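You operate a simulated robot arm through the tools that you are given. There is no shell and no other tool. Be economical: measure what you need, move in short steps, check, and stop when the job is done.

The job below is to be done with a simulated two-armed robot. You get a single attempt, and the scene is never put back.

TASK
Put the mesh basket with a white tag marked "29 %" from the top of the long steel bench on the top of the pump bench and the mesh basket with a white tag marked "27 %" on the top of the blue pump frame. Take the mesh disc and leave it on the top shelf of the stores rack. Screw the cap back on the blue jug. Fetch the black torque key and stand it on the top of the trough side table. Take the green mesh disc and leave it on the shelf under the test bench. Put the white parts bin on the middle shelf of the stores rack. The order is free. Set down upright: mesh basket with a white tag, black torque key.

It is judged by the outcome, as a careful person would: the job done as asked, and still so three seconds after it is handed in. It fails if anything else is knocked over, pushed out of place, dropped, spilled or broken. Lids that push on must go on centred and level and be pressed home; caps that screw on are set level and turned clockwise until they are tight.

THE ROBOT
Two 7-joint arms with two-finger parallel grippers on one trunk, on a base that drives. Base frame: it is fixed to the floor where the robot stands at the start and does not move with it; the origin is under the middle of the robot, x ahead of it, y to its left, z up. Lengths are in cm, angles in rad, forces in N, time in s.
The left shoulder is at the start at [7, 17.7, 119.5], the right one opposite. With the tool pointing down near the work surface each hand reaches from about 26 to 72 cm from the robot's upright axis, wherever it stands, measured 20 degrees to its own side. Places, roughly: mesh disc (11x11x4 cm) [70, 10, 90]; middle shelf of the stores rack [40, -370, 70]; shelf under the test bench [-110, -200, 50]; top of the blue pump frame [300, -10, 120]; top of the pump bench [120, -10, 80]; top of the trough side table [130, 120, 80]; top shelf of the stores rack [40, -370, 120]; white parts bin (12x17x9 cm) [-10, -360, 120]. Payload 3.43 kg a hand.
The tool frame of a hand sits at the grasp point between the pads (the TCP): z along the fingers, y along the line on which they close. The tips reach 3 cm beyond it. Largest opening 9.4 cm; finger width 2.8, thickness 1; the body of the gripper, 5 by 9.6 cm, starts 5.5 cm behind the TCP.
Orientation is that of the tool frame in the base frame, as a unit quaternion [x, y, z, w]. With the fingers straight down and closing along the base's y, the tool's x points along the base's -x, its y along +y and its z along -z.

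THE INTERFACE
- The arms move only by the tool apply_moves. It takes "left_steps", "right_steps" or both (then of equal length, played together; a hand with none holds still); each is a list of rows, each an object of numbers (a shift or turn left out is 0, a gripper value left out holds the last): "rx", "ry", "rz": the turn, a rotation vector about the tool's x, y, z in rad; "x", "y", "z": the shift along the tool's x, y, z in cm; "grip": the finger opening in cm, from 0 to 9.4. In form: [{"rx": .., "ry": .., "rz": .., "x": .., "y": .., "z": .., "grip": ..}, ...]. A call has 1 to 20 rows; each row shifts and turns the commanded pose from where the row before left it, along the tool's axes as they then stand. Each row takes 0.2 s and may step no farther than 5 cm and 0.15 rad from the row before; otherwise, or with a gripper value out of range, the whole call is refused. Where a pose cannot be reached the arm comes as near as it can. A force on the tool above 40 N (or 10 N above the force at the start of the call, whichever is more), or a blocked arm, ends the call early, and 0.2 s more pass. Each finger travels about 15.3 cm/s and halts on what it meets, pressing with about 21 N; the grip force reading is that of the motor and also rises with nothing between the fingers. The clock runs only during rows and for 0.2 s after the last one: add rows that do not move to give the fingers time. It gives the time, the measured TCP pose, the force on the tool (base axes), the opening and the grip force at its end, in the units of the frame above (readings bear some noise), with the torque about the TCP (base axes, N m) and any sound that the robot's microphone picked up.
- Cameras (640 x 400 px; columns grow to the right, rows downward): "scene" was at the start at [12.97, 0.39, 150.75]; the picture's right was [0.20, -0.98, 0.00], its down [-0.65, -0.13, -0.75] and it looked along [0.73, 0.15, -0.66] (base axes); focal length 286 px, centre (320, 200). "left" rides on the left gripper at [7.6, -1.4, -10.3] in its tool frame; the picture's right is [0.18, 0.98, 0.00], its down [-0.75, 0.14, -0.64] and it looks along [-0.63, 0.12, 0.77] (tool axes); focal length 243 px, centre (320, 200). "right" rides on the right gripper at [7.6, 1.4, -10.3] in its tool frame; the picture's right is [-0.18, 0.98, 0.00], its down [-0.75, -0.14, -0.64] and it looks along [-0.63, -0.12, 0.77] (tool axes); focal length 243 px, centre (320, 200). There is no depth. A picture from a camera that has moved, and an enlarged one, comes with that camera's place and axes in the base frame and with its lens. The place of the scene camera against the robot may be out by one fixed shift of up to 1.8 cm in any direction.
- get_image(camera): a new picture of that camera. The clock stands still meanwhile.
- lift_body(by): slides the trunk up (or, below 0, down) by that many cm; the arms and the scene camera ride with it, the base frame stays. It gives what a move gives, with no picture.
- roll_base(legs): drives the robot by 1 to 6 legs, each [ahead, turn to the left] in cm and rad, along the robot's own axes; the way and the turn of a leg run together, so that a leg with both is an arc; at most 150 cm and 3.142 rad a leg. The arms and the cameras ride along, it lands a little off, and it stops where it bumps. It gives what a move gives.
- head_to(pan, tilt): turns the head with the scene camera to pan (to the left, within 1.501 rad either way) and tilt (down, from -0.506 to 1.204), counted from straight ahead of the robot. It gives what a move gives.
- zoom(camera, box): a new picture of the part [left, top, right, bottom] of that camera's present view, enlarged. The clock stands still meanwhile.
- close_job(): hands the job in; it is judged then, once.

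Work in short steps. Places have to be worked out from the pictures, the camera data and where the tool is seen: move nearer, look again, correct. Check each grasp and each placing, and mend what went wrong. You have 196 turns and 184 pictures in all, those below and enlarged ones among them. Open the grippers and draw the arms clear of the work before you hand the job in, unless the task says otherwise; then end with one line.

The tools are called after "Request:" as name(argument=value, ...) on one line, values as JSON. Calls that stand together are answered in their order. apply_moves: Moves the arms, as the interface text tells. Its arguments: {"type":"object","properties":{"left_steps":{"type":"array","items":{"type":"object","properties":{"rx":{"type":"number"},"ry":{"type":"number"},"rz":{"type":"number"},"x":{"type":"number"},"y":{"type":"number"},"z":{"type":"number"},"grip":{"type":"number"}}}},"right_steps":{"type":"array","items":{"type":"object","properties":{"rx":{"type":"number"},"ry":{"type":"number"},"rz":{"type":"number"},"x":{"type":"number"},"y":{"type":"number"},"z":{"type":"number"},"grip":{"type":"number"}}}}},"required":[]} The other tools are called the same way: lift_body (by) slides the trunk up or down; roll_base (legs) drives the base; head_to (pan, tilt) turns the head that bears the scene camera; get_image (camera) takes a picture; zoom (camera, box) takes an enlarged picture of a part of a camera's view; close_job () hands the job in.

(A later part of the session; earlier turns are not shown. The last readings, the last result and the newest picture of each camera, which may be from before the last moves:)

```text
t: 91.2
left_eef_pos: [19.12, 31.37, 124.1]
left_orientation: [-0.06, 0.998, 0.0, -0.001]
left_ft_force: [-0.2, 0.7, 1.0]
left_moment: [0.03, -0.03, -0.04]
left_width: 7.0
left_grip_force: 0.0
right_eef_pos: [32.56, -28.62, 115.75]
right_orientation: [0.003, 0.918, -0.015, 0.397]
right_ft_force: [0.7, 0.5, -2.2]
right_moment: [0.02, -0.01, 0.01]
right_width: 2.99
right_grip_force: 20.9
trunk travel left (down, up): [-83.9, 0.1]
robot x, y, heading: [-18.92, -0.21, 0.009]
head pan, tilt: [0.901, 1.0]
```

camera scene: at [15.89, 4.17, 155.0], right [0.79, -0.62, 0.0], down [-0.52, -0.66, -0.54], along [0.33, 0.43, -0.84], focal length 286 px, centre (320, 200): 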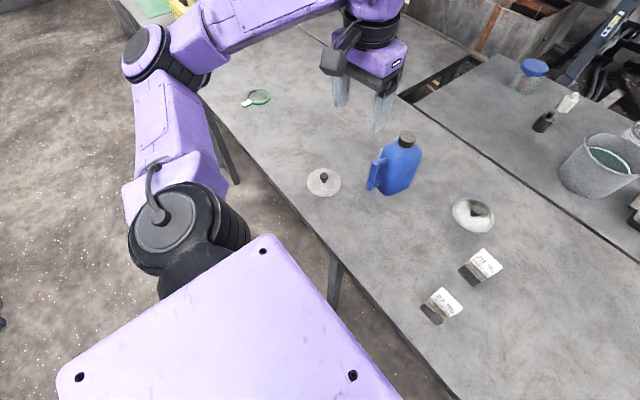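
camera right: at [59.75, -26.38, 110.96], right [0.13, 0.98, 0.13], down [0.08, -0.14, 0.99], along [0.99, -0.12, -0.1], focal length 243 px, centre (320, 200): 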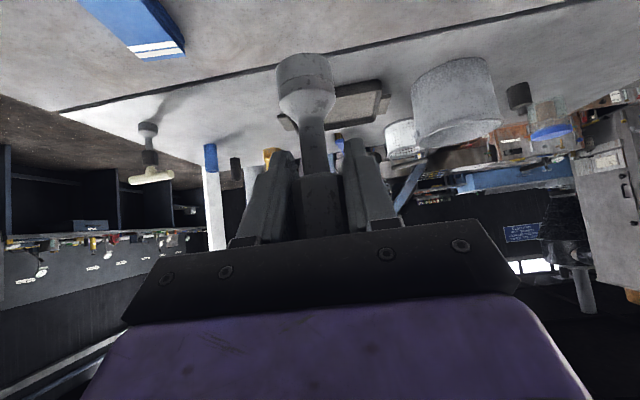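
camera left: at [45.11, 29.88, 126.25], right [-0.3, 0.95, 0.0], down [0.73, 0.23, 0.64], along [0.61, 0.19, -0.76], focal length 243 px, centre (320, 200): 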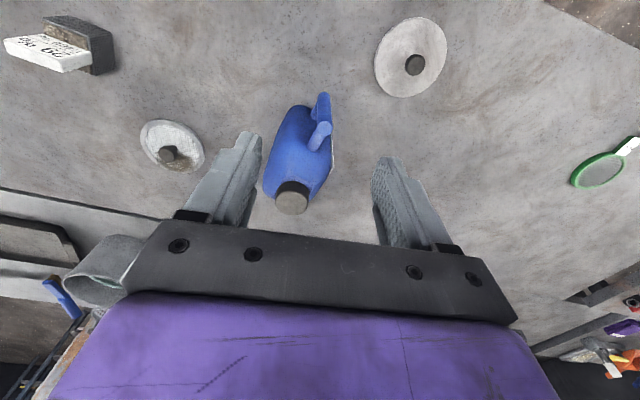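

Clear of the bench now. I turn left and look ahead down the lane.

Request:
roll_base(legs=[[-3, 0], [0, 0.8], [0, 0.77]])

Request:
head_to(pan=0.0, tilt=0.6)

Request:
get_image(camera="scene")

```text
t: 96.2
left_eef_pos: [-54.05, 37.28, 124.28]
left_orientation: [0.751, -0.66, 0.0, 0.0]
left_ft_force: [0.0, 0.1, -0.3]
left_moment: [0.02, -0.04, 0.0]
left_width: 7.01
left_grip_force: 0.1
right_eef_pos: [5.72, 51.91, 115.89]
right_orientation: [0.651, -0.647, -0.273, -0.29]
right_ft_force: [-0.2, 0.2, -2.1]
right_moment: [0.03, 0.0, -0.03]
right_width: 2.99
right_grip_force: 20.9
trunk travel left (down, up): [-83.9, 0.1]
robot x, y, heading: [-22.33, 0.0, 1.59]
head pan, tilt: [0.901, 1.0]
```

```text
t: 97.4
left_eef_pos: [-54.09, 37.27, 124.15]
left_orientation: [0.752, -0.659, 0.0, -0.001]
left_ft_force: [0.5, 0.8, 0.2]
left_moment: [-0.01, 0.03, -0.01]
left_width: 7.01
left_grip_force: 0.0
right_eef_pos: [5.66, 51.74, 115.8]
right_orientation: [0.65, -0.647, -0.272, -0.29]
right_ft_force: [0.3, 0.7, -1.7]
right_moment: [-0.03, -0.02, 0.03]
right_width: 2.98
right_grip_force: 21.4
trunk travel left (down, up): [-83.9, 0.1]
robot x, y, heading: [-22.06, -0.02, 1.59]
head pan, tilt: [0.0, 0.6]
```

```text
121 pictures are left
camera scene: at [-22.61, 12.36, 158.19], right [1.0, 0.02, 0.0], down [0.01, -0.57, -0.82], along [-0.02, 0.82, -0.57], focal length 286 px, centre (320, 200)
```

scene: 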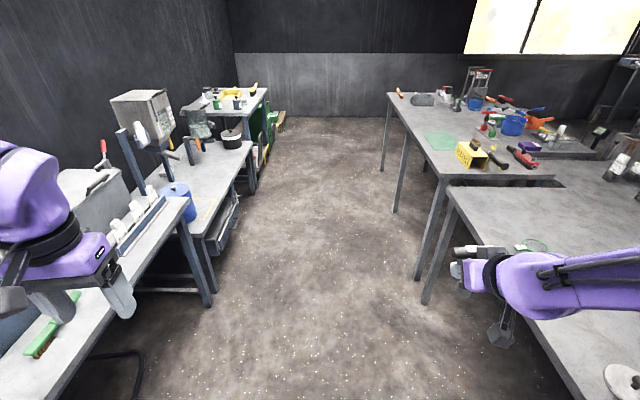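

The lane is clear ahead. I drive along it to y≈82 and then face the bench.

Request:
roll_base(legs=[[28, 0], [28, 0], [26, 0]])

Request:
roll_base(legs=[[0, -0.8], [0, -0.79]])

Request:
get_image(camera="scene")

```text
t: 102.3
left_eef_pos: [-55.38, 118.92, 124.24]
left_orientation: [0.752, -0.659, -0.001, -0.001]
left_ft_force: [-0.3, -0.2, 0.2]
left_moment: [0.0, 0.01, 0.0]
left_width: 7.01
left_grip_force: 0.0
right_eef_pos: [4.32, 133.21, 115.75]
right_orientation: [0.65, -0.648, -0.272, -0.29]
right_ft_force: [0.6, -0.6, -1.5]
right_moment: [0.02, 0.03, 0.01]
right_width: 2.99
right_grip_force: 20.7
trunk travel left (down, up): [-83.9, 0.1]
robot x, y, heading: [-23.42, 81.3, 1.589]
head pan, tilt: [0.0, 0.6]
```

```text
t: 106.9
left_eef_pos: [14.53, 112.92, 124.25]
left_orientation: [-0.059, 0.998, -0.001, -0.001]
left_ft_force: [-0.6, 0.7, 0.3]
left_moment: [0.01, 0.03, -0.03]
left_width: 7.0
left_grip_force: 0.1
right_eef_pos: [27.94, 52.95, 115.68]
right_orientation: [0.005, 0.917, -0.016, 0.398]
right_ft_force: [-0.3, -0.3, -2.5]
right_moment: [-0.02, 0.02, -0.01]
right_width: 2.97
right_grip_force: 21.1
trunk travel left (down, up): [-83.9, 0.1]
robot x, y, heading: [-23.71, 81.28, 0.005]
head pan, tilt: [0.0, 0.6]
```

```text
120 pictures are left
camera scene: at [-9.89, 80.24, 158.2], right [0.0, -1.0, 0.0], down [-0.57, 0.0, -0.82], along [0.82, 0.0, -0.57], focal length 286 px, centre (320, 200)
```

scene: 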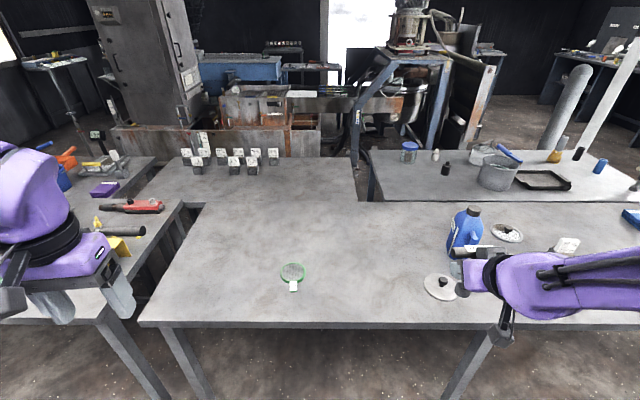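

I can see the free part of the side table (x≈97–120). The bench legs are well to either side, so I drive in slowly toward it.

Request:
roll_base(legs=[[12, 0], [12, 0], [12, 0]])

Request:
get_image(camera="scene")

Request:
zoom(camera="scene", box=[160, 40, 420, 200])

```text
t: 109.8
left_eef_pos: [50.09, 113.05, 124.22]
left_orientation: [-0.058, 0.998, -0.001, 0.0]
left_ft_force: [-0.9, 0.0, 0.3]
left_moment: [-0.03, 0.01, 0.01]
left_width: 7.02
left_grip_force: 0.0
right_eef_pos: [63.77, 53.13, 115.82]
right_orientation: [0.004, 0.917, -0.016, 0.398]
right_ft_force: [-0.3, 0.5, -2.0]
right_moment: [0.01, -0.02, 0.01]
right_width: 2.98
right_grip_force: 20.8
trunk travel left (down, up): [-83.9, 0.1]
robot x, y, heading: [12.12, 81.83, 0.001]
head pan, tilt: [0.0, 0.6]
```

```text
119 pictures are left
camera scene: at [25.76, 80.33, 158.21], right [0.0, -1.0, 0.0], down [-0.56, 0.0, -0.83], along [0.83, 0.0, -0.56], focal length 286 px, centre (320, 200)
```

scene: 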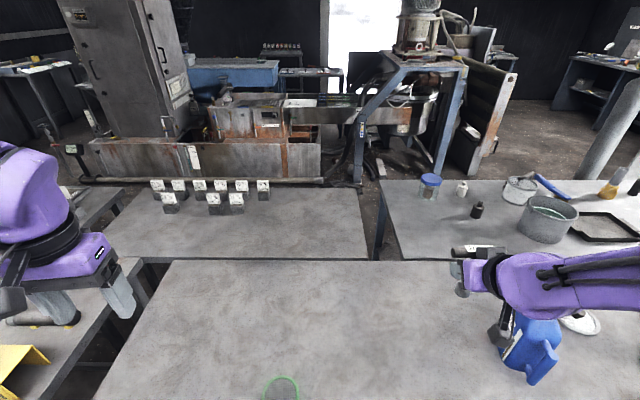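

```text
2.46 times, centred on (290, 120) of scene
camera zoom: at [25.76, 80.33, 158.21], right [0.0, -1.0, 0.0], down [-0.56, 0.0, -0.83], along [0.83, 0.0, -0.56], focal length 703 px, centre (394, 397)
```

zoom: 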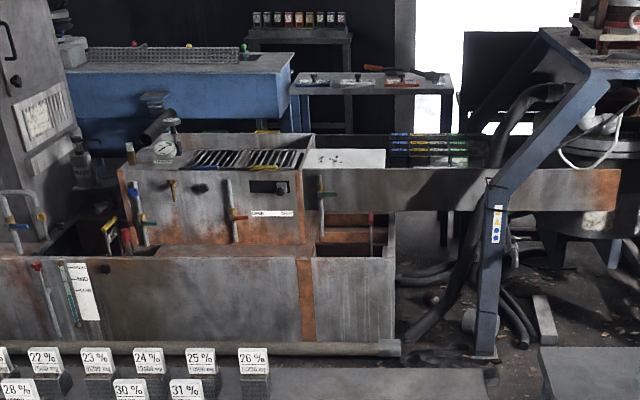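

The side table begins just beyond x≈97 and spans y≈62–140, with its near half free. I creep 7 cm closer.

Request:
roll_base(legs=[[7, 0]])

Request:
head_to(pan=0.0, tilt=1.2)

Request:
get_image(camera="scene")

```text
t: 110.8
left_eef_pos: [55.94, 113.05, 124.66]
left_orientation: [-0.059, 0.998, 0.0, 0.005]
left_ft_force: [-0.1, -0.8, 1.5]
left_moment: [0.0, -0.11, -0.04]
left_width: 6.99
left_grip_force: 0.1
right_eef_pos: [69.67, 53.12, 116.3]
right_orientation: [0.004, 0.916, -0.015, 0.401]
right_ft_force: [-1.3, 0.0, -1.0]
right_moment: [0.01, -0.03, 0.02]
right_width: 2.97
right_grip_force: 21.1
trunk travel left (down, up): [-83.9, 0.1]
robot x, y, heading: [18.89, 81.46, 0.008]
head pan, tilt: [0.0, 0.6]
```

```text
t: 111.8
left_eef_pos: [57.12, 113.08, 124.26]
left_orientation: [-0.059, 0.998, 0.001, 0.0]
left_ft_force: [0.7, 0.0, -0.2]
left_moment: [0.0, -0.03, 0.01]
left_width: 6.99
left_grip_force: 0.0
right_eef_pos: [70.76, 53.23, 115.8]
right_orientation: [0.005, 0.918, -0.017, 0.397]
right_ft_force: [0.4, -0.2, -0.9]
right_moment: [-0.03, 0.01, 0.01]
right_width: 2.99
right_grip_force: 20.8
trunk travel left (down, up): [-83.9, 0.1]
robot x, y, heading: [19.22, 81.87, 0.003]
head pan, tilt: [0.0, 1.201]
```

```text
117 pictures are left
camera scene: at [29.63, 80.36, 153.74], right [0.0, -1.0, 0.0], down [-0.93, 0.0, -0.36], along [0.36, 0.0, -0.93], focal length 286 px, centre (320, 200)
```

scene: 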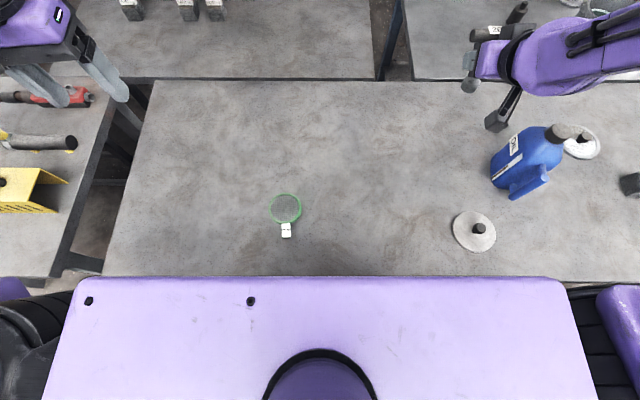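

I straighten the tool's slight tilt and carry the key forward over the bench toward the side table.

Request:
apply_moves(right_steps=[{"rx": -0.038, "ry": 0.028}, {"x": -2.5, "y": 3.3, "z": 2.5}, {"x": -2.5, "y": 3.3, "z": 2.5}, {"x": -2.5, "y": 3.3, "z": 2.5}, {"x": -2.5, "y": 3.3, "z": 2.5}, {"x": -2.5, "y": 3.3, "z": 2.5}, {"x": -2.5, "y": 3.3, "z": 2.5}, {}])

Request:
get_image(camera="right")

```text
t: 113.6
left_eef_pos: [57.09, 113.1, 124.21]
left_orientation: [-0.058, 0.998, -0.001, 0.001]
left_ft_force: [-0.1, 0.3, 0.2]
left_moment: [-0.01, 0.02, 0.03]
left_width: 6.99
left_grip_force: 0.2
right_eef_pos: [91.91, 72.81, 115.96]
right_orientation: [0.002, 0.923, 0.003, 0.385]
right_ft_force: [-0.2, -0.6, -1.2]
right_moment: [0.0, -0.01, 0.03]
right_width: 3.0
right_grip_force: 20.5
trunk travel left (down, up): [-83.9, 0.1]
robot x, y, heading: [19.12, 81.5, 0.001]
head pan, tilt: [0.0, 1.201]
```

```text
116 pictures are left
camera right: at [79.3, 74.01, 117.76], right [0.13, 0.98, 0.14], down [0.07, -0.15, 0.99], along [0.99, -0.12, -0.09], focal length 243 px, centre (320, 200)
```

right: 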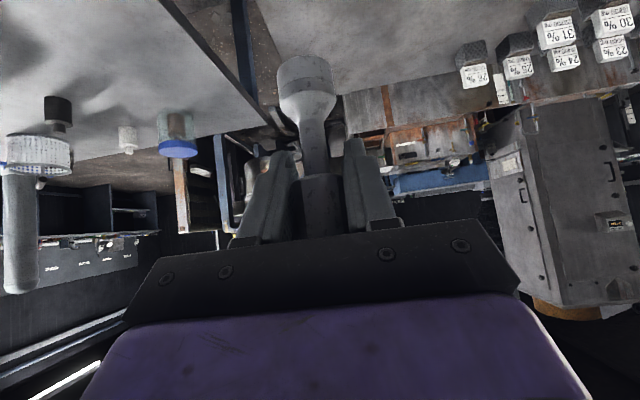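

Request:
apply_moves(right_steps=[{"x": -2.3, "y": 1.2, "z": 2.3}, {"x": -2.3, "y": 1.2, "z": 2.3}, {"x": -2.3, "y": 1.2, "z": 2.3}, {"x": -2.3, "y": 1.2, "z": 2.3}, {}])

Request:
get_image(camera="right")

Request:
head_to(pan=-0.1, tilt=0.75)

Request:
get_image(camera="scene")

```text
t: 114.8
left_eef_pos: [57.26, 113.22, 124.31]
left_orientation: [-0.058, 0.998, 0.0, 0.0]
left_ft_force: [-0.1, 0.1, -0.1]
left_moment: [-0.02, 0.02, 0.02]
left_width: 7.0
left_grip_force: 0.0
right_eef_pos: [99.48, 75.92, 115.88]
right_orientation: [-0.002, 0.924, 0.001, 0.384]
right_ft_force: [0.8, 0.2, -2.2]
right_moment: [0.02, -0.02, 0.03]
right_width: 3.01
right_grip_force: 21.3
right hand out of reach, approached as far as the arm can: row 3, 4
trunk travel left (down, up): [-83.9, 0.1]
robot x, y, heading: [19.0, 82.06, 0.005]
head pan, tilt: [0.0, 1.201]
```

```text
115 pictures are left
camera right: at [86.8, 77.23, 117.64], right [0.12, 0.98, 0.13], down [0.08, -0.14, 0.99], along [0.99, -0.11, -0.09], focal length 243 px, centre (320, 200)
```

right: 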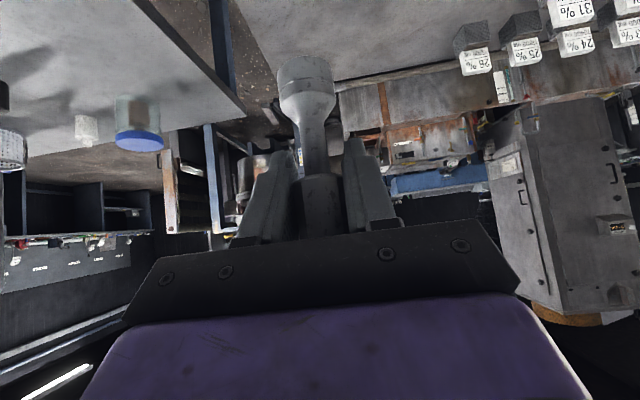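

```text
t: 115.7
left_eef_pos: [57.11, 113.13, 124.12]
left_orientation: [-0.058, 0.998, 0.0, 0.0]
left_ft_force: [0.0, -0.3, 0.1]
left_moment: [0.03, 0.0, -0.06]
left_width: 7.01
left_grip_force: 0.1
right_eef_pos: [99.32, 76.1, 115.86]
right_orientation: [-0.003, 0.923, 0.002, 0.385]
right_ft_force: [-0.4, -0.2, -1.5]
right_moment: [0.0, 0.02, 0.02]
right_width: 2.99
right_grip_force: 21.4
trunk travel left (down, up): [-83.9, 0.1]
robot x, y, heading: [18.76, 81.73, 0.008]
head pan, tilt: [-0.099, 0.75]
```

```text
114 pictures are left
camera scene: at [32.18, 79.57, 156.9], right [-0.09, -1.0, 0.0], down [-0.68, 0.06, -0.73], along [0.73, -0.07, -0.68], focal length 286 px, centre (320, 200)
```

scene: 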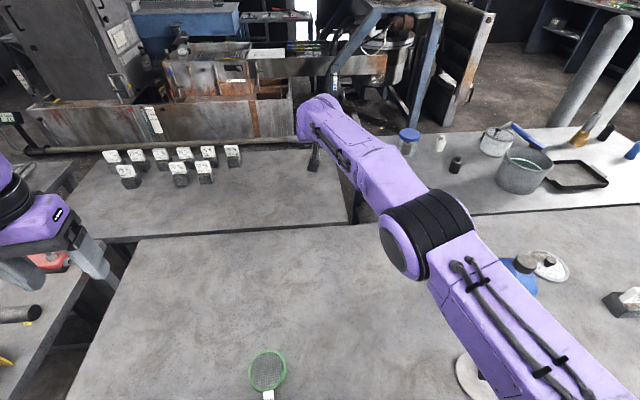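

The reach ends at x≈99.5 here. A few centimetres more forward would let me set the key about 5 cm inside the table's edge, so I creep the base forward in 2 cm steps.

Request:
roll_base(legs=[[2, 0]])

Request:
roll_base(legs=[[2, 0]])

```text
t: 116.5
left_eef_pos: [58.54, 113.22, 124.55]
left_orientation: [-0.059, 0.998, 0.0, 0.002]
left_ft_force: [0.2, -0.1, 0.1]
left_moment: [-0.01, -0.04, 0.01]
left_width: 7.02
left_grip_force: 0.0
right_eef_pos: [100.84, 76.09, 116.35]
right_orientation: [-0.004, 0.922, 0.002, 0.388]
right_ft_force: [-0.2, 0.9, -1.1]
right_moment: [-0.07, -0.04, -0.02]
right_width: 2.99
right_grip_force: 21.0
trunk travel left (down, up): [-83.9, 0.1]
robot x, y, heading: [21.3, 81.54, 0.006]
head pan, tilt: [-0.099, 0.75]
```

```text
t: 117.3
left_eef_pos: [60.65, 113.23, 124.43]
left_orientation: [-0.058, 0.998, 0.0, 0.003]
left_ft_force: [-1.4, -0.4, 0.5]
left_moment: [0.01, -0.03, 0.05]
left_width: 7.0
left_grip_force: 0.0
right_eef_pos: [102.94, 76.14, 116.19]
right_orientation: [-0.003, 0.922, 0.001, 0.387]
right_ft_force: [-0.5, 0.0, -0.7]
right_moment: [-0.03, 0.01, -0.01]
right_width: 2.98
right_grip_force: 20.6
trunk travel left (down, up): [-83.9, 0.1]
robot x, y, heading: [23.35, 81.84, -0.001]
head pan, tilt: [-0.099, 0.75]
```

Request:
roll_base(legs=[[2, 0]])

Request:
lift_body(by=-8)

Request:
get_image(camera="right")

```text
t: 118.1
left_eef_pos: [62.51, 113.14, 124.37]
left_orientation: [-0.059, 0.998, 0.001, 0.003]
left_ft_force: [-0.8, -0.3, -0.1]
left_moment: [0.0, -0.03, -0.02]
left_width: 7.0
left_grip_force: 0.1
right_eef_pos: [104.88, 76.05, 116.32]
right_orientation: [-0.003, 0.922, 0.002, 0.387]
right_ft_force: [-0.7, -0.5, -1.0]
right_moment: [0.0, -0.01, 0.02]
right_width: 3.01
right_grip_force: 20.8
trunk travel left (down, up): [-83.9, 0.1]
robot x, y, heading: [25.09, 81.81, 0.005]
head pan, tilt: [-0.099, 0.75]
```

```text
t: 119.3
left_eef_pos: [62.82, 113.2, 116.27]
left_orientation: [-0.059, 0.998, 0.0, 0.001]
left_ft_force: [0.3, 0.3, -0.1]
left_moment: [-0.04, -0.01, 0.02]
left_width: 7.0
left_grip_force: 0.1
right_eef_pos: [105.29, 76.04, 108.03]
right_orientation: [-0.003, 0.923, 0.002, 0.386]
right_ft_force: [-0.5, -0.1, -1.4]
right_moment: [0.01, 0.01, 0.01]
right_width: 3.0
right_grip_force: 21.0
trunk travel left (down, up): [-75.9, 8.1]
robot x, y, heading: [24.9, 81.44, 0.002]
head pan, tilt: [-0.099, 0.75]
```

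```text
113 pictures are left
camera right: at [92.57, 77.35, 109.84], right [0.12, 0.98, 0.13], down [0.07, -0.14, 0.99], along [0.99, -0.11, -0.09], focal length 243 px, centre (320, 200)
```

right: 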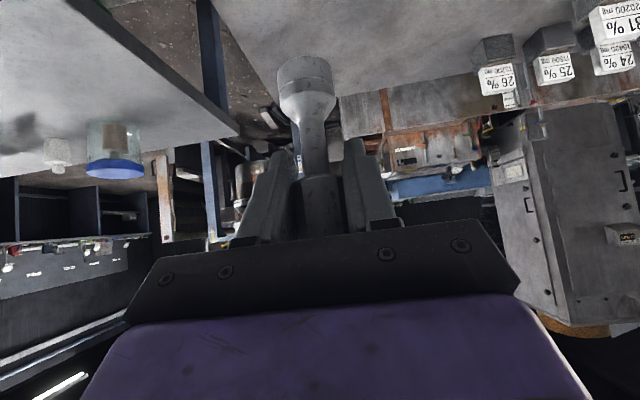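

The key hangs above the side table at (105,76). I lower it towards the surface.

Request:
apply_moves(right_steps=[{"x": 2.5, "z": 2.5}, {"x": 2.5, "z": 2.5}, {"x": 2.5, "z": 2.5}, {"x": 2.5, "z": 2.5}, {}])

Request:
get_image(camera="right")

Request:
get_image(camera="scene")

```text
t: 120.5
left_eef_pos: [63.02, 113.2, 116.31]
left_orientation: [-0.058, 0.998, 0.0, 0.001]
left_ft_force: [0.4, -0.4, -0.5]
left_moment: [-0.02, 0.01, -0.01]
left_width: 7.01
left_grip_force: 0.1
right_eef_pos: [104.77, 75.35, 94.04]
right_orientation: [-0.003, 0.922, 0.001, 0.386]
right_ft_force: [0.2, 0.1, -2.3]
right_moment: [-0.05, 0.06, -0.05]
right_width: 2.97
right_grip_force: 20.8
right hand out of reach, approached as far as the arm can: row 3, 4
trunk travel left (down, up): [-75.9, 8.1]
robot x, y, heading: [24.85, 81.76, 0.001]
head pan, tilt: [-0.099, 0.75]
```

```text
112 pictures are left
camera right: at [92.13, 76.62, 95.78], right [0.12, 0.98, 0.13], down [0.07, -0.14, 0.99], along [0.99, -0.11, -0.09], focal length 243 px, centre (320, 200)
```

right: 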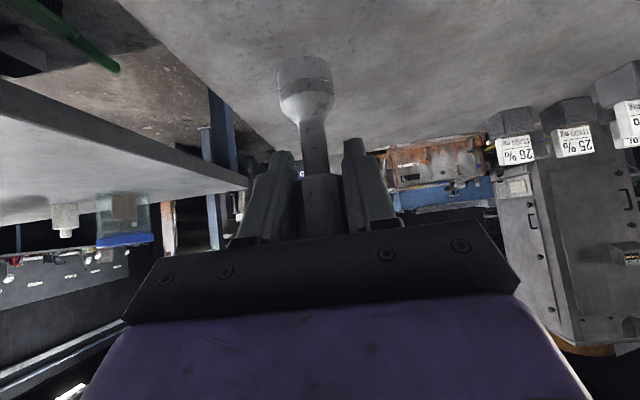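

```text
111 pictures are left
camera scene: at [38.08, 79.62, 148.91], right [-0.09, -1.0, 0.0], down [-0.68, 0.06, -0.73], along [0.73, -0.07, -0.68], focal length 286 px, centre (320, 200)
```

scene: 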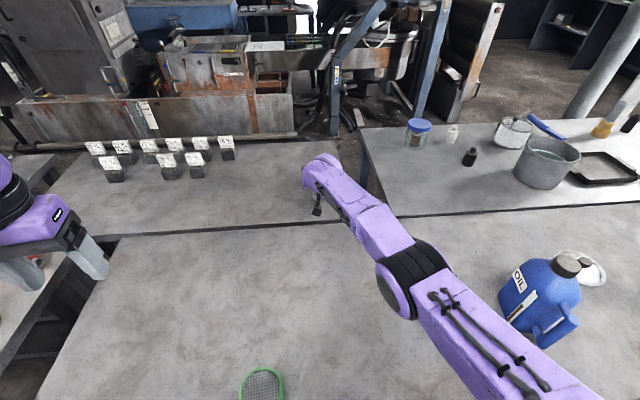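

Reach is at the limit, so I finish the lowering with the trunk, a little at a time.

Request:
lift_body(by=-2)

Request:
lift_body(by=-1)

Request:
get_image(camera="right")

```text
t: 121.1
left_eef_pos: [63.04, 113.33, 114.25]
left_orientation: [-0.058, 0.998, 0.0, 0.001]
left_ft_force: [-0.8, 0.6, 0.7]
left_moment: [0.02, -0.04, -0.01]
left_width: 6.99
left_grip_force: 0.0
right_eef_pos: [104.77, 75.39, 92.01]
right_orientation: [-0.004, 0.923, 0.002, 0.385]
right_ft_force: [-0.6, -0.2, -2.2]
right_moment: [0.01, -0.02, 0.02]
right_width: 3.01
right_grip_force: 21.4
trunk travel left (down, up): [-73.9, 10.1]
robot x, y, heading: [24.97, 81.47, 0.006]
head pan, tilt: [-0.099, 0.75]
```

```text
t: 121.7
left_eef_pos: [63.15, 113.08, 113.22]
left_orientation: [-0.058, 0.998, 0.0, 0.001]
left_ft_force: [-0.9, 0.1, 0.0]
left_moment: [-0.02, 0.01, 0.03]
left_width: 6.99
left_grip_force: 0.1
right_eef_pos: [104.68, 75.27, 90.83]
right_orientation: [-0.004, 0.923, 0.002, 0.384]
right_ft_force: [-0.3, -0.6, -1.7]
right_moment: [0.01, 0.01, -0.01]
right_width: 3.02
right_grip_force: 21.7
trunk travel left (down, up): [-72.9, 11.1]
robot x, y, heading: [25.23, 81.69, 0.005]
head pan, tilt: [-0.099, 0.75]
```

```text
110 pictures are left
camera right: at [92.16, 76.6, 92.78], right [0.12, 0.98, 0.13], down [0.07, -0.14, 0.99], along [0.99, -0.11, -0.09], focal length 243 px, centre (320, 200)
```

right: 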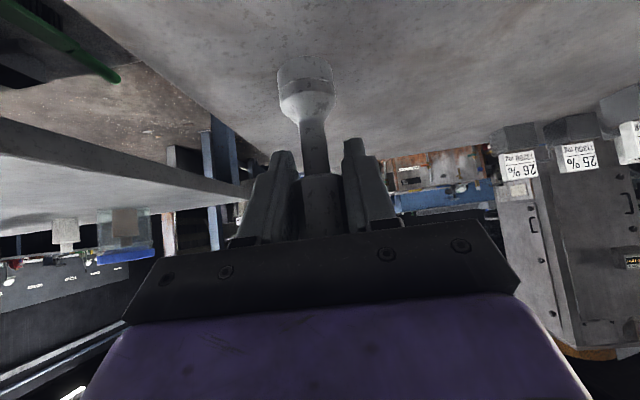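

Request:
lift_body(by=-1)

Request:
lift_body(by=-0.7)

Request:
lift_body(by=-0.7)

Request:
get_image(camera="right")

```text
t: 122.3
left_eef_pos: [62.95, 113.2, 112.19]
left_orientation: [-0.059, 0.998, 0.0, 0.002]
left_ft_force: [-0.5, -0.1, 0.0]
left_moment: [-0.01, 0.03, -0.01]
left_width: 7.0
left_grip_force: 0.0
right_eef_pos: [104.89, 75.32, 89.97]
right_orientation: [-0.003, 0.923, 0.002, 0.385]
right_ft_force: [0.1, -0.1, -1.9]
right_moment: [-0.02, -0.01, -0.01]
right_width: 2.98
right_grip_force: 21.1
trunk travel left (down, up): [-71.9, 12.1]
robot x, y, heading: [24.7, 81.85, 0.004]
head pan, tilt: [-0.099, 0.75]
```

```text
t: 122.9
left_eef_pos: [63.03, 113.2, 111.68]
left_orientation: [-0.058, 0.998, 0.0, 0.001]
left_ft_force: [-0.6, -0.5, 1.2]
left_moment: [-0.02, 0.0, 0.01]
left_width: 7.0
left_grip_force: 0.1
right_eef_pos: [104.76, 75.35, 89.26]
right_orientation: [-0.004, 0.923, 0.003, 0.385]
right_ft_force: [-0.8, -0.3, -1.3]
right_moment: [0.02, -0.02, 0.01]
right_width: 2.99
right_grip_force: 21.3
trunk travel left (down, up): [-71.2, 12.8]
robot x, y, heading: [24.95, 81.54, 0.006]
head pan, tilt: [-0.099, 0.75]
```

```text
t: 123.4
left_eef_pos: [63.01, 113.32, 110.85]
left_orientation: [-0.058, 0.998, 0.0, 0.001]
left_ft_force: [0.1, 0.0, 0.3]
left_moment: [-0.03, -0.04, 0.03]
left_width: 7.01
left_grip_force: 0.0
right_eef_pos: [104.83, 75.3, 88.55]
right_orientation: [-0.003, 0.923, 0.002, 0.385]
right_ft_force: [-0.2, 0.4, -2.2]
right_moment: [0.0, 0.0, -0.01]
right_width: 3.02
right_grip_force: 20.8
trunk travel left (down, up): [-70.5, 13.5]
robot x, y, heading: [25.28, 81.84, 0.006]
head pan, tilt: [-0.099, 0.75]
```

```text
109 pictures are left
camera right: at [92.16, 76.61, 90.37], right [0.12, 0.98, 0.13], down [0.07, -0.14, 0.99], along [0.99, -0.11, -0.09], focal length 243 px, centre (320, 200)
```

right: 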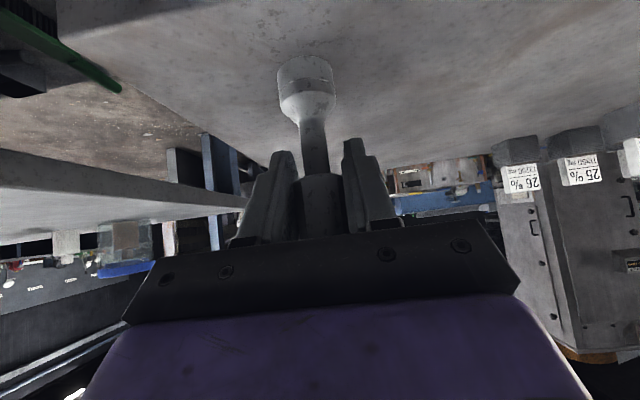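

The table's near edge is at about x=100–101, so the foot will stand 2–3 cm inside. I keep lowering until contact.

Request:
lift_body(by=-0.7)

Request:
lift_body(by=-0.5)

Request:
lift_body(by=-0.5)

Request:
get_image(camera="right")

```text
t: 124.0
left_eef_pos: [62.9, 113.29, 110.16]
left_orientation: [-0.058, 0.998, 0.0, 0.001]
left_ft_force: [-0.4, -0.2, -0.2]
left_moment: [0.01, 0.01, 0.01]
left_width: 6.98
left_grip_force: 0.0
right_eef_pos: [104.86, 75.28, 87.97]
right_orientation: [-0.004, 0.923, 0.002, 0.386]
right_ft_force: [-0.5, -0.6, -0.3]
right_moment: [0.01, -0.04, 0.01]
right_width: 3.01
right_grip_force: 21.0
trunk travel left (down, up): [-69.8, 14.2]
robot x, y, heading: [25.17, 81.92, 0.003]
head pan, tilt: [-0.099, 0.75]
```

```text
t: 124.5
left_eef_pos: [62.96, 113.35, 109.7]
left_orientation: [-0.059, 0.998, 0.001, 0.001]
left_ft_force: [-0.3, 0.5, -0.6]
left_moment: [0.0, 0.0, 0.03]
left_width: 7.0
left_grip_force: 0.1
right_eef_pos: [104.82, 75.34, 87.42]
right_orientation: [-0.004, 0.923, 0.002, 0.385]
right_ft_force: [0.5, 0.5, -1.1]
right_moment: [0.01, -0.01, 0.01]
right_width: 2.96
right_grip_force: 20.8
trunk travel left (down, up): [-69.3, 14.7]
robot x, y, heading: [24.64, 81.75, 0.006]
head pan, tilt: [-0.099, 0.75]
```

```text
t: 125.1
left_eef_pos: [62.98, 113.19, 109.06]
left_orientation: [-0.058, 0.998, 0.0, 0.0]
left_ft_force: [0.1, 0.3, 0.0]
left_moment: [0.03, 0.02, 0.02]
left_width: 7.02
left_grip_force: 0.1
right_eef_pos: [104.82, 75.4, 86.94]
right_orientation: [-0.003, 0.923, 0.002, 0.386]
right_ft_force: [0.4, -0.1, -2.2]
right_moment: [0.01, 0.03, 0.01]
right_width: 2.98
right_grip_force: 20.8
trunk travel left (down, up): [-68.8, 15.2]
robot x, y, heading: [25.37, 81.44, -0.0]
head pan, tilt: [-0.099, 0.75]
```

```text
108 pictures are left
camera right: at [92.16, 76.61, 88.67], right [0.12, 0.98, 0.13], down [0.07, -0.14, 0.99], along [0.99, -0.11, -0.09], focal length 243 px, centre (320, 200)
```

right: 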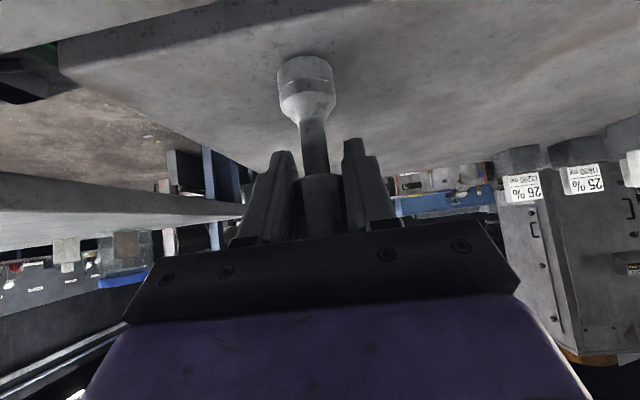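

Request:
lift_body(by=-0.4)

Request:
lift_body(by=-0.4)

Request:
get_image(camera="right")

```text
t: 125.6
left_eef_pos: [62.9, 113.16, 108.67]
left_orientation: [-0.059, 0.998, 0.0, 0.001]
left_ft_force: [0.0, -0.2, 0.3]
left_moment: [-0.02, 0.0, 0.02]
left_width: 7.01
left_grip_force: 0.1
right_eef_pos: [104.74, 75.41, 86.48]
right_orientation: [-0.004, 0.923, 0.002, 0.385]
right_ft_force: [-0.9, 0.1, -1.9]
right_moment: [0.03, 0.01, 0.0]
right_width: 2.99
right_grip_force: 20.6
trunk travel left (down, up): [-68.4, 15.6]
robot x, y, heading: [24.91, 81.84, 0.005]
head pan, tilt: [-0.099, 0.75]
```

```text
t: 126.1
left_eef_pos: [62.96, 113.13, 108.38]
left_orientation: [-0.059, 0.998, 0.0, 0.001]
left_ft_force: [-0.1, 0.7, -0.5]
left_moment: [-0.01, -0.02, 0.02]
left_width: 6.99
left_grip_force: 0.0
right_eef_pos: [104.75, 75.43, 86.27]
right_orientation: [-0.003, 0.922, 0.002, 0.387]
right_ft_force: [1.9, 0.0, 5.3]
right_moment: [-0.05, 0.0, 0.02]
right_width: 2.99
right_grip_force: 21.7
trunk travel left (down, up): [-68.0, 16.0]
robot x, y, heading: [25.46, 81.81, 0.002]
head pan, tilt: [-0.099, 0.75]
```

```text
107 pictures are left
camera right: at [92.14, 76.61, 88.05], right [0.12, 0.98, 0.13], down [0.07, -0.14, 0.99], along [0.99, -0.11, -0.09], focal length 243 px, centre (320, 200)
```

right: 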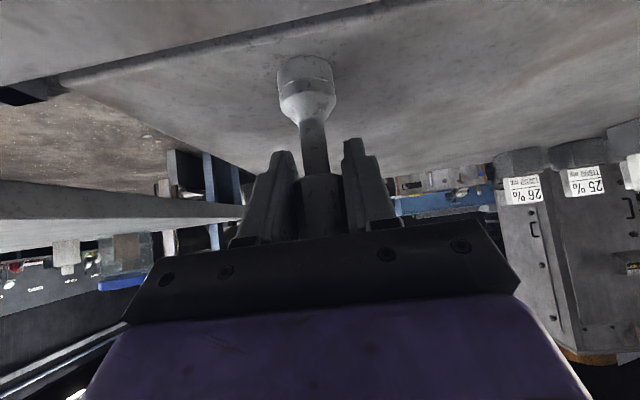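

Contact at 7 N exactly where a table height of 80 predicts it. I open and back out along the finger line.

Request:
apply_moves(right_steps=[{"grip": 5}, {"grip": 9.4}, {"grip": 9.4}, {}, {}])

Request:
get_image(camera="right")

```text
t: 127.3
left_eef_pos: [62.94, 113.23, 108.44]
left_orientation: [-0.059, 0.998, 0.0, 0.001]
left_ft_force: [0.3, 0.2, 0.0]
left_moment: [-0.01, -0.02, 0.01]
left_width: 7.0
left_grip_force: 0.0
right_eef_pos: [104.78, 75.32, 86.07]
right_orientation: [-0.004, 0.923, 0.002, 0.385]
right_ft_force: [0.6, 0.4, -0.3]
right_moment: [0.01, 0.01, 0.0]
right_width: 9.39
right_grip_force: 0.1
trunk travel left (down, up): [-68.0, 16.0]
robot x, y, heading: [25.19, 81.55, 0.007]
head pan, tilt: [-0.099, 0.75]
```

```text
106 pictures are left
camera right: at [92.14, 76.61, 87.9], right [0.12, 0.98, 0.13], down [0.07, -0.14, 0.99], along [0.99, -0.11, -0.09], focal length 243 px, centre (320, 200)
```

right: 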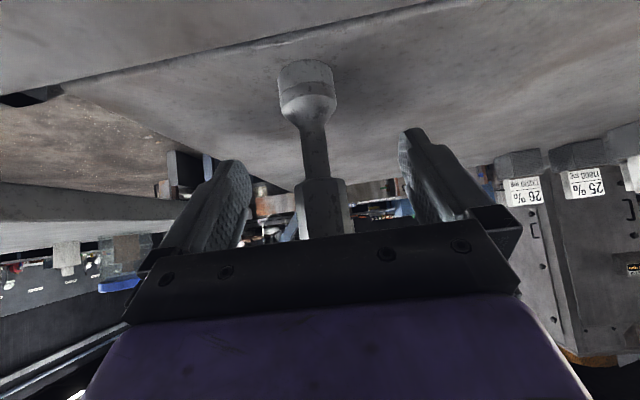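

The key stands free. I withdraw slowly.

Request:
apply_moves(right_steps=[{"z": -2}, {"z": -2}, {"z": -3}, {"z": -3}, {"z": -4}, {"z": -4}, {}])

Request:
get_image(camera="right")

```text
t: 128.9
left_eef_pos: [63.04, 113.16, 108.34]
left_orientation: [-0.058, 0.998, 0.001, 0.0]
left_ft_force: [-0.2, 0.7, -0.6]
left_moment: [0.01, 0.04, 0.04]
left_width: 7.01
left_grip_force: 0.0
right_eef_pos: [104.14, 79.58, 97.95]
right_orientation: [-0.004, 0.923, 0.003, 0.384]
right_ft_force: [0.1, 0.0, 0.2]
right_moment: [0.0, 0.0, -0.02]
right_width: 9.42
right_grip_force: 0.1
right hand out of reach, approached as far as the arm can: row 1, 2, 3, 4, 5, 6
trunk travel left (down, up): [-68.0, 16.0]
robot x, y, heading: [25.16, 81.62, 0.009]
head pan, tilt: [-0.099, 0.75]
```

```text
105 pictures are left
camera right: at [91.53, 80.69, 99.77], right [0.12, 0.98, 0.13], down [0.08, -0.14, 0.99], along [0.99, -0.11, -0.09], focal length 243 px, centre (320, 200)
```

right: 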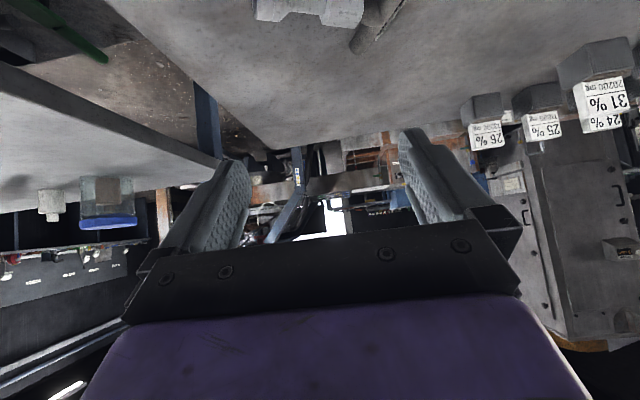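

The out-of-reach command sent the hand sideways and upward. I need to see what happened to the key.

Request:
zoom(camera="scene", box=[250, 100, 450, 230])

Request:
zoom(camera="right", box=[200, 0, 500, 120])

```text
3.08 times, centred on (350, 165) of scene
camera zoom: at [38.13, 79.58, 141.01], right [-0.09, -1.0, 0.0], down [-0.68, 0.06, -0.73], along [0.73, -0.07, -0.68], focal length 879 px, centre (228, 308)
```

zoom: 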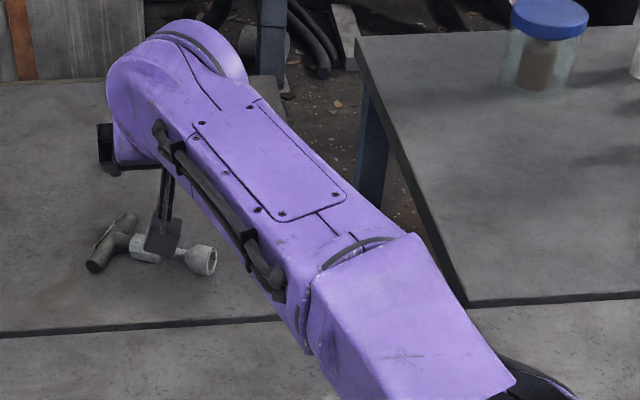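

```text
2.13 times, centred on (350, 60) of right
camera zoom: at [91.53, 80.69, 99.77], right [0.12, 0.98, 0.13], down [0.08, -0.14, 0.99], along [0.99, -0.11, -0.09], focal length 518 px, centre (256, 499)
```

zoom: 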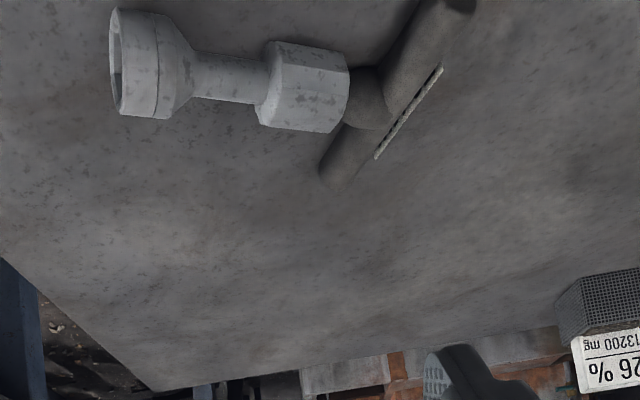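

My withdrawal tipped the key: it lies on the side table at about (109–113, 77–88). I'll stand it up again; first I raise and retract the right hand clear of it.

Request:
apply_moves(right_steps=[{"x": -2.8, "z": -2.8}, {"x": -2.8, "z": -2.8}, {"x": -2.8, "z": -2.8}, {"x": 2.8, "z": -2.8}, {"x": 2.8, "z": -2.8}, {"x": 2.8, "z": -2.8}, {"x": 2.8, "z": -2.8}, {"x": 2.8, "z": -2.8}, {}])

Request:
get_image(camera="scene")

```text
t: 130.2
left_eef_pos: [63.18, 113.29, 108.29]
left_orientation: [-0.058, 0.998, 0.0, 0.0]
left_ft_force: [-0.4, 0.5, -0.6]
left_moment: [-0.03, -0.02, 0.02]
left_width: 7.0
left_grip_force: 0.1
right_eef_pos: [92.95, 76.04, 94.28]
right_orientation: [0.019, 0.964, 0.007, 0.264]
right_ft_force: [0.2, 0.5, -0.6]
right_moment: [0.0, -0.02, 0.01]
right_width: 9.41
right_grip_force: 0.1
right hand out of reach, approached as far as the arm can: row 2, 3
trunk travel left (down, up): [-68.0, 16.0]
robot x, y, heading: [25.23, 81.49, 0.004]
head pan, tilt: [-0.099, 0.75]
stopped in row 6 (right hand): the arm was blocked; the commanded pose is now the measured one
```

```text
102 pictures are left
camera scene: at [38.28, 79.68, 140.98], right [-0.09, -1.0, 0.0], down [-0.68, 0.06, -0.73], along [0.73, -0.07, -0.68], focal length 286 px, centre (320, 200)
```

scene: 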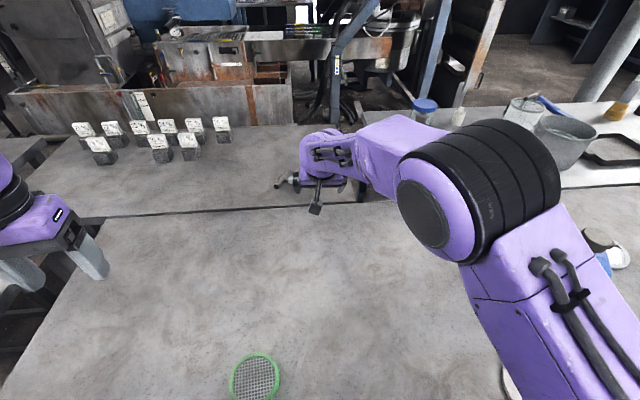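

The arm stopped on something; I move the hand straight up in small steps.

Request:
apply_moves(right_steps=[{"x": -1, "z": -1.7}, {"x": -1.5, "z": -2.6}, {"x": -1.5, "z": -2.6}, {"x": -1.5, "z": -2.6}, {"x": -1.5, "z": -2.6}, {}])

Request:
get_image(camera="scene")

```text
t: 131.6
left_eef_pos: [62.82, 113.1, 108.34]
left_orientation: [-0.058, 0.998, -0.001, 0.0]
left_ft_force: [-0.1, -0.2, 0.4]
left_moment: [0.01, 0.02, -0.01]
left_width: 7.01
left_grip_force: 0.1
right_eef_pos: [92.39, 76.33, 108.55]
right_orientation: [0.015, 0.964, 0.005, 0.267]
right_ft_force: [0.1, -0.5, 0.5]
right_moment: [-0.03, 0.0, 0.0]
right_width: 9.4
right_grip_force: 0.0
trunk travel left (down, up): [-68.0, 16.0]
robot x, y, heading: [25.05, 81.6, 0.003]
head pan, tilt: [-0.099, 0.75]
```

```text
101 pictures are left
camera scene: at [38.13, 79.58, 141.0], right [-0.09, -1.0, 0.0], down [-0.68, 0.06, -0.73], along [0.73, -0.07, -0.68], focal length 286 px, centre (320, 200)
```

scene: 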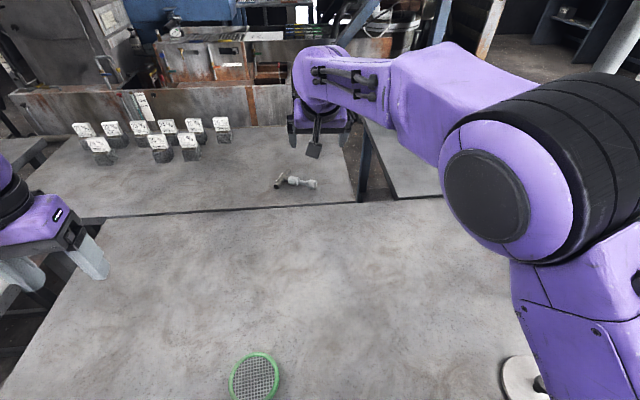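

The key is visible lying near the table's front edge. I bring the right hand back and to its own side.

Request:
apply_moves(right_steps=[{"x": 2.6, "y": -3.5, "z": -1.5}, {"x": 2.6, "y": -3.5, "z": -1.5}, {"x": 2.6, "y": -3.5, "z": -1.5}, {"x": 2.6, "y": -3.5, "z": -1.5}, {"x": 2.6, "y": -3.5, "z": -1.5}, {"x": 2.6, "y": -3.5, "z": -1.5}, {}])

Request:
zoom(camera="scene", box=[230, 140, 380, 230])

Request:
get_image(camera="scene")

```text
t: 133.2
left_eef_pos: [63.06, 113.32, 108.25]
left_orientation: [-0.058, 0.998, -0.001, 0.0]
left_ft_force: [0.4, 0.3, 0.3]
left_moment: [0.01, 0.0, 0.01]
left_width: 6.97
left_grip_force: 0.0
right_eef_pos: [73.88, 55.92, 107.89]
right_orientation: [0.015, 0.964, 0.004, 0.267]
right_ft_force: [0.1, 0.6, 0.8]
right_moment: [-0.02, 0.0, -0.01]
right_width: 9.42
right_grip_force: 0.0
trunk travel left (down, up): [-68.0, 16.0]
robot x, y, heading: [25.0, 81.62, 0.006]
head pan, tilt: [-0.099, 0.75]
```

```text
4.27 times, centred on (305, 185) of scene
camera zoom: at [38.12, 79.84, 141.01], right [-0.09, -1.0, 0.0], down [-0.68, 0.06, -0.73], along [0.73, -0.07, -0.68], focal length 1218 px, centre (384, 264)
```

zoom: 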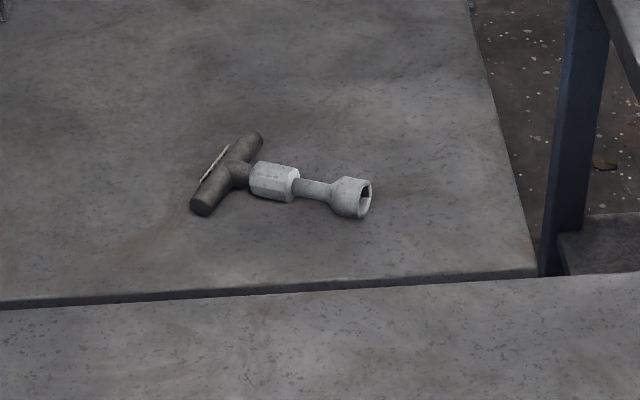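

```text
99 pictures are left
camera scene: at [38.12, 79.84, 141.01], right [-0.09, -1.0, 0.0], down [-0.68, 0.06, -0.73], along [0.73, -0.07, -0.68], focal length 286 px, centre (320, 200)
```

scene: 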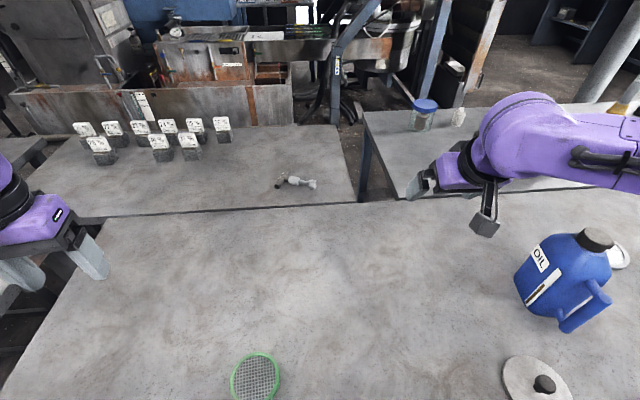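

The key lies with its foot at (109,76) and the near end of its handle at about (110,87.5). I creep the base forward 1 cm at a time to bring it into reach.

Request:
roll_base(legs=[[1.2, 0]])

Request:
roll_base(legs=[[1.2, 0]])

Request:
roll_base(legs=[[1.2, 0]])

```text
t: 134.0
left_eef_pos: [63.84, 113.01, 108.41]
left_orientation: [-0.058, 0.998, 0.0, 0.002]
left_ft_force: [-0.9, 0.1, -0.1]
left_moment: [0.02, -0.03, -0.01]
left_width: 7.01
left_grip_force: 0.1
right_eef_pos: [74.86, 55.82, 108.14]
right_orientation: [0.016, 0.964, 0.005, 0.267]
right_ft_force: [-0.3, -0.1, 0.5]
right_moment: [-0.01, 0.01, 0.05]
right_width: 9.4
right_grip_force: 0.1
trunk travel left (down, up): [-68.0, 16.0]
robot x, y, heading: [26.5, 81.81, 0.006]
head pan, tilt: [-0.099, 0.75]
```

```text
t: 134.7
left_eef_pos: [65.14, 113.18, 108.52]
left_orientation: [-0.059, 0.998, 0.0, 0.002]
left_ft_force: [-0.4, -0.1, -0.1]
left_moment: [-0.01, -0.03, 0.02]
left_width: 7.0
left_grip_force: 0.0
right_eef_pos: [76.12, 55.8, 107.96]
right_orientation: [0.016, 0.964, 0.005, 0.266]
right_ft_force: [-0.7, -0.2, 0.8]
right_moment: [0.0, -0.01, 0.0]
right_width: 9.42
right_grip_force: 0.1
trunk travel left (down, up): [-68.0, 16.0]
robot x, y, heading: [27.27, 81.68, 0.005]
head pan, tilt: [-0.099, 0.75]
```

```text
t: 135.5
left_eef_pos: [66.34, 113.17, 108.46]
left_orientation: [-0.059, 0.998, 0.0, 0.002]
left_ft_force: [-1.1, 0.6, -0.2]
left_moment: [-0.02, -0.04, 0.04]
left_width: 7.02
left_grip_force: 0.1
right_eef_pos: [77.29, 55.93, 108.07]
right_orientation: [0.014, 0.964, 0.007, 0.267]
right_ft_force: [0.0, 0.5, 0.4]
right_moment: [-0.01, -0.01, -0.02]
right_width: 9.41
right_grip_force: 0.0
trunk travel left (down, up): [-68.0, 16.0]
robot x, y, heading: [28.38, 81.71, 0.01]
head pan, tilt: [-0.099, 0.75]
```

No bump. I keep creeping; the closer I get the less awkward the hand posture.

Request:
roll_base(legs=[[1.5, 0]])

Request:
roll_base(legs=[[1.5, 0]])

Request:
roll_base(legs=[[1.5, 0]])

```text
t: 136.2
left_eef_pos: [67.79, 113.31, 108.46]
left_orientation: [-0.058, 0.998, 0.0, 0.001]
left_ft_force: [0.1, -0.3, -0.2]
left_moment: [0.02, 0.01, 0.01]
left_width: 6.98
left_grip_force: 0.1
right_eef_pos: [78.8, 55.82, 107.94]
right_orientation: [0.015, 0.963, 0.006, 0.268]
right_ft_force: [0.1, 1.3, 0.1]
right_moment: [0.0, -0.02, 0.02]
right_width: 9.4
right_grip_force: 0.2
trunk travel left (down, up): [-68.0, 16.0]
robot x, y, heading: [30.14, 81.49, 0.003]
head pan, tilt: [-0.099, 0.75]
```

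```text
t: 137.0
left_eef_pos: [69.31, 113.2, 108.53]
left_orientation: [-0.059, 0.998, 0.0, 0.001]
left_ft_force: [0.3, -0.1, -0.5]
left_moment: [0.01, 0.03, -0.05]
left_width: 6.99
left_grip_force: 0.1
right_eef_pos: [80.29, 55.86, 107.96]
right_orientation: [0.015, 0.963, 0.005, 0.268]
right_ft_force: [0.8, -0.1, 0.6]
right_moment: [0.0, 0.0, 0.02]
right_width: 9.41
right_grip_force: 0.0
trunk travel left (down, up): [-68.0, 16.0]
robot x, y, heading: [31.42, 81.7, 0.005]
head pan, tilt: [-0.099, 0.75]
```

```text
t: 137.8
left_eef_pos: [70.78, 113.21, 108.47]
left_orientation: [-0.059, 0.998, 0.001, 0.002]
left_ft_force: [-0.1, 0.8, -0.2]
left_moment: [-0.05, -0.04, -0.02]
left_width: 7.0
left_grip_force: 0.1
right_eef_pos: [81.71, 55.89, 108.1]
right_orientation: [0.014, 0.964, 0.007, 0.267]
right_ft_force: [0.7, 0.8, 0.0]
right_moment: [-0.04, -0.03, -0.01]
right_width: 9.41
right_grip_force: 0.0
trunk travel left (down, up): [-68.0, 16.0]
robot x, y, heading: [33.04, 81.77, 0.003]
head pan, tilt: [-0.099, 0.75]
```

Still no bump at x=33. I go on a bit more to bring the key's handle end within the left hand's reach.

Request:
roll_base(legs=[[1.5, 0]])

Request:
roll_base(legs=[[1.5, 0]])

Request:
head_to(pan=0.15, tilt=0.8)

Request:
get_image(camera="scene")

```text
t: 138.6
left_eef_pos: [72.21, 113.28, 108.47]
left_orientation: [-0.058, 0.998, 0.0, 0.001]
left_ft_force: [-0.6, 0.0, 0.1]
left_moment: [-0.02, -0.02, 0.01]
left_width: 6.99
left_grip_force: 0.1
right_eef_pos: [83.14, 55.94, 107.95]
right_orientation: [0.015, 0.963, 0.005, 0.267]
right_ft_force: [-0.1, -0.3, 0.2]
right_moment: [-0.01, 0.03, 0.04]
right_width: 9.38
right_grip_force: 0.2
trunk travel left (down, up): [-68.0, 16.0]
robot x, y, heading: [34.54, 81.79, 0.011]
head pan, tilt: [-0.099, 0.75]
```

```text
t: 139.3
left_eef_pos: [73.76, 113.25, 108.36]
left_orientation: [-0.058, 0.998, 0.0, 0.002]
left_ft_force: [-0.3, -0.5, 0.7]
left_moment: [0.05, -0.03, 0.0]
left_width: 6.98
left_grip_force: 0.0
right_eef_pos: [84.74, 55.85, 108.08]
right_orientation: [0.015, 0.964, 0.006, 0.267]
right_ft_force: [-0.2, 0.5, 0.2]
right_moment: [0.01, -0.04, -0.01]
right_width: 9.38
right_grip_force: 0.1
trunk travel left (down, up): [-68.0, 16.0]
robot x, y, heading: [35.99, 81.66, 0.007]
head pan, tilt: [-0.099, 0.75]
```

```text
t: 140.1
left_eef_pos: [73.93, 113.18, 108.46]
left_orientation: [-0.059, 0.998, 0.0, 0.001]
left_ft_force: [0.8, -0.3, -0.3]
left_moment: [0.0, 0.01, 0.02]
left_width: 6.98
left_grip_force: 0.0
right_eef_pos: [84.96, 55.78, 107.89]
right_orientation: [0.015, 0.964, 0.005, 0.267]
right_ft_force: [-0.2, -0.1, 0.4]
right_moment: [-0.02, 0.01, 0.04]
right_width: 9.4
right_grip_force: 0.1
trunk travel left (down, up): [-68.0, 16.0]
robot x, y, heading: [35.99, 81.95, 0.005]
head pan, tilt: [0.15, 0.799]
```

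```text
98 pictures are left
camera scene: at [48.82, 81.67, 140.61], right [0.15, -0.99, 0.0], down [-0.71, -0.11, -0.7], along [0.69, 0.11, -0.72], focal length 286 px, centre (320, 200)
```

scene: 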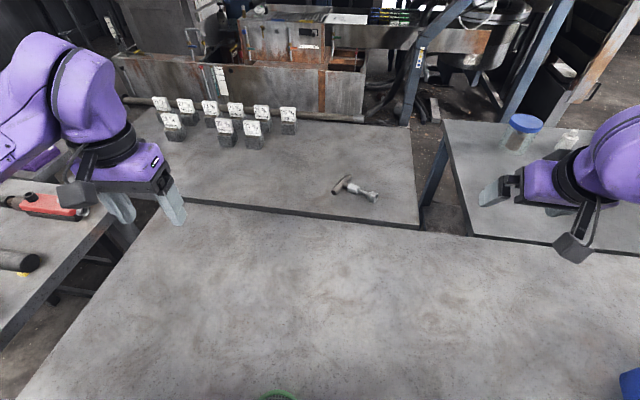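

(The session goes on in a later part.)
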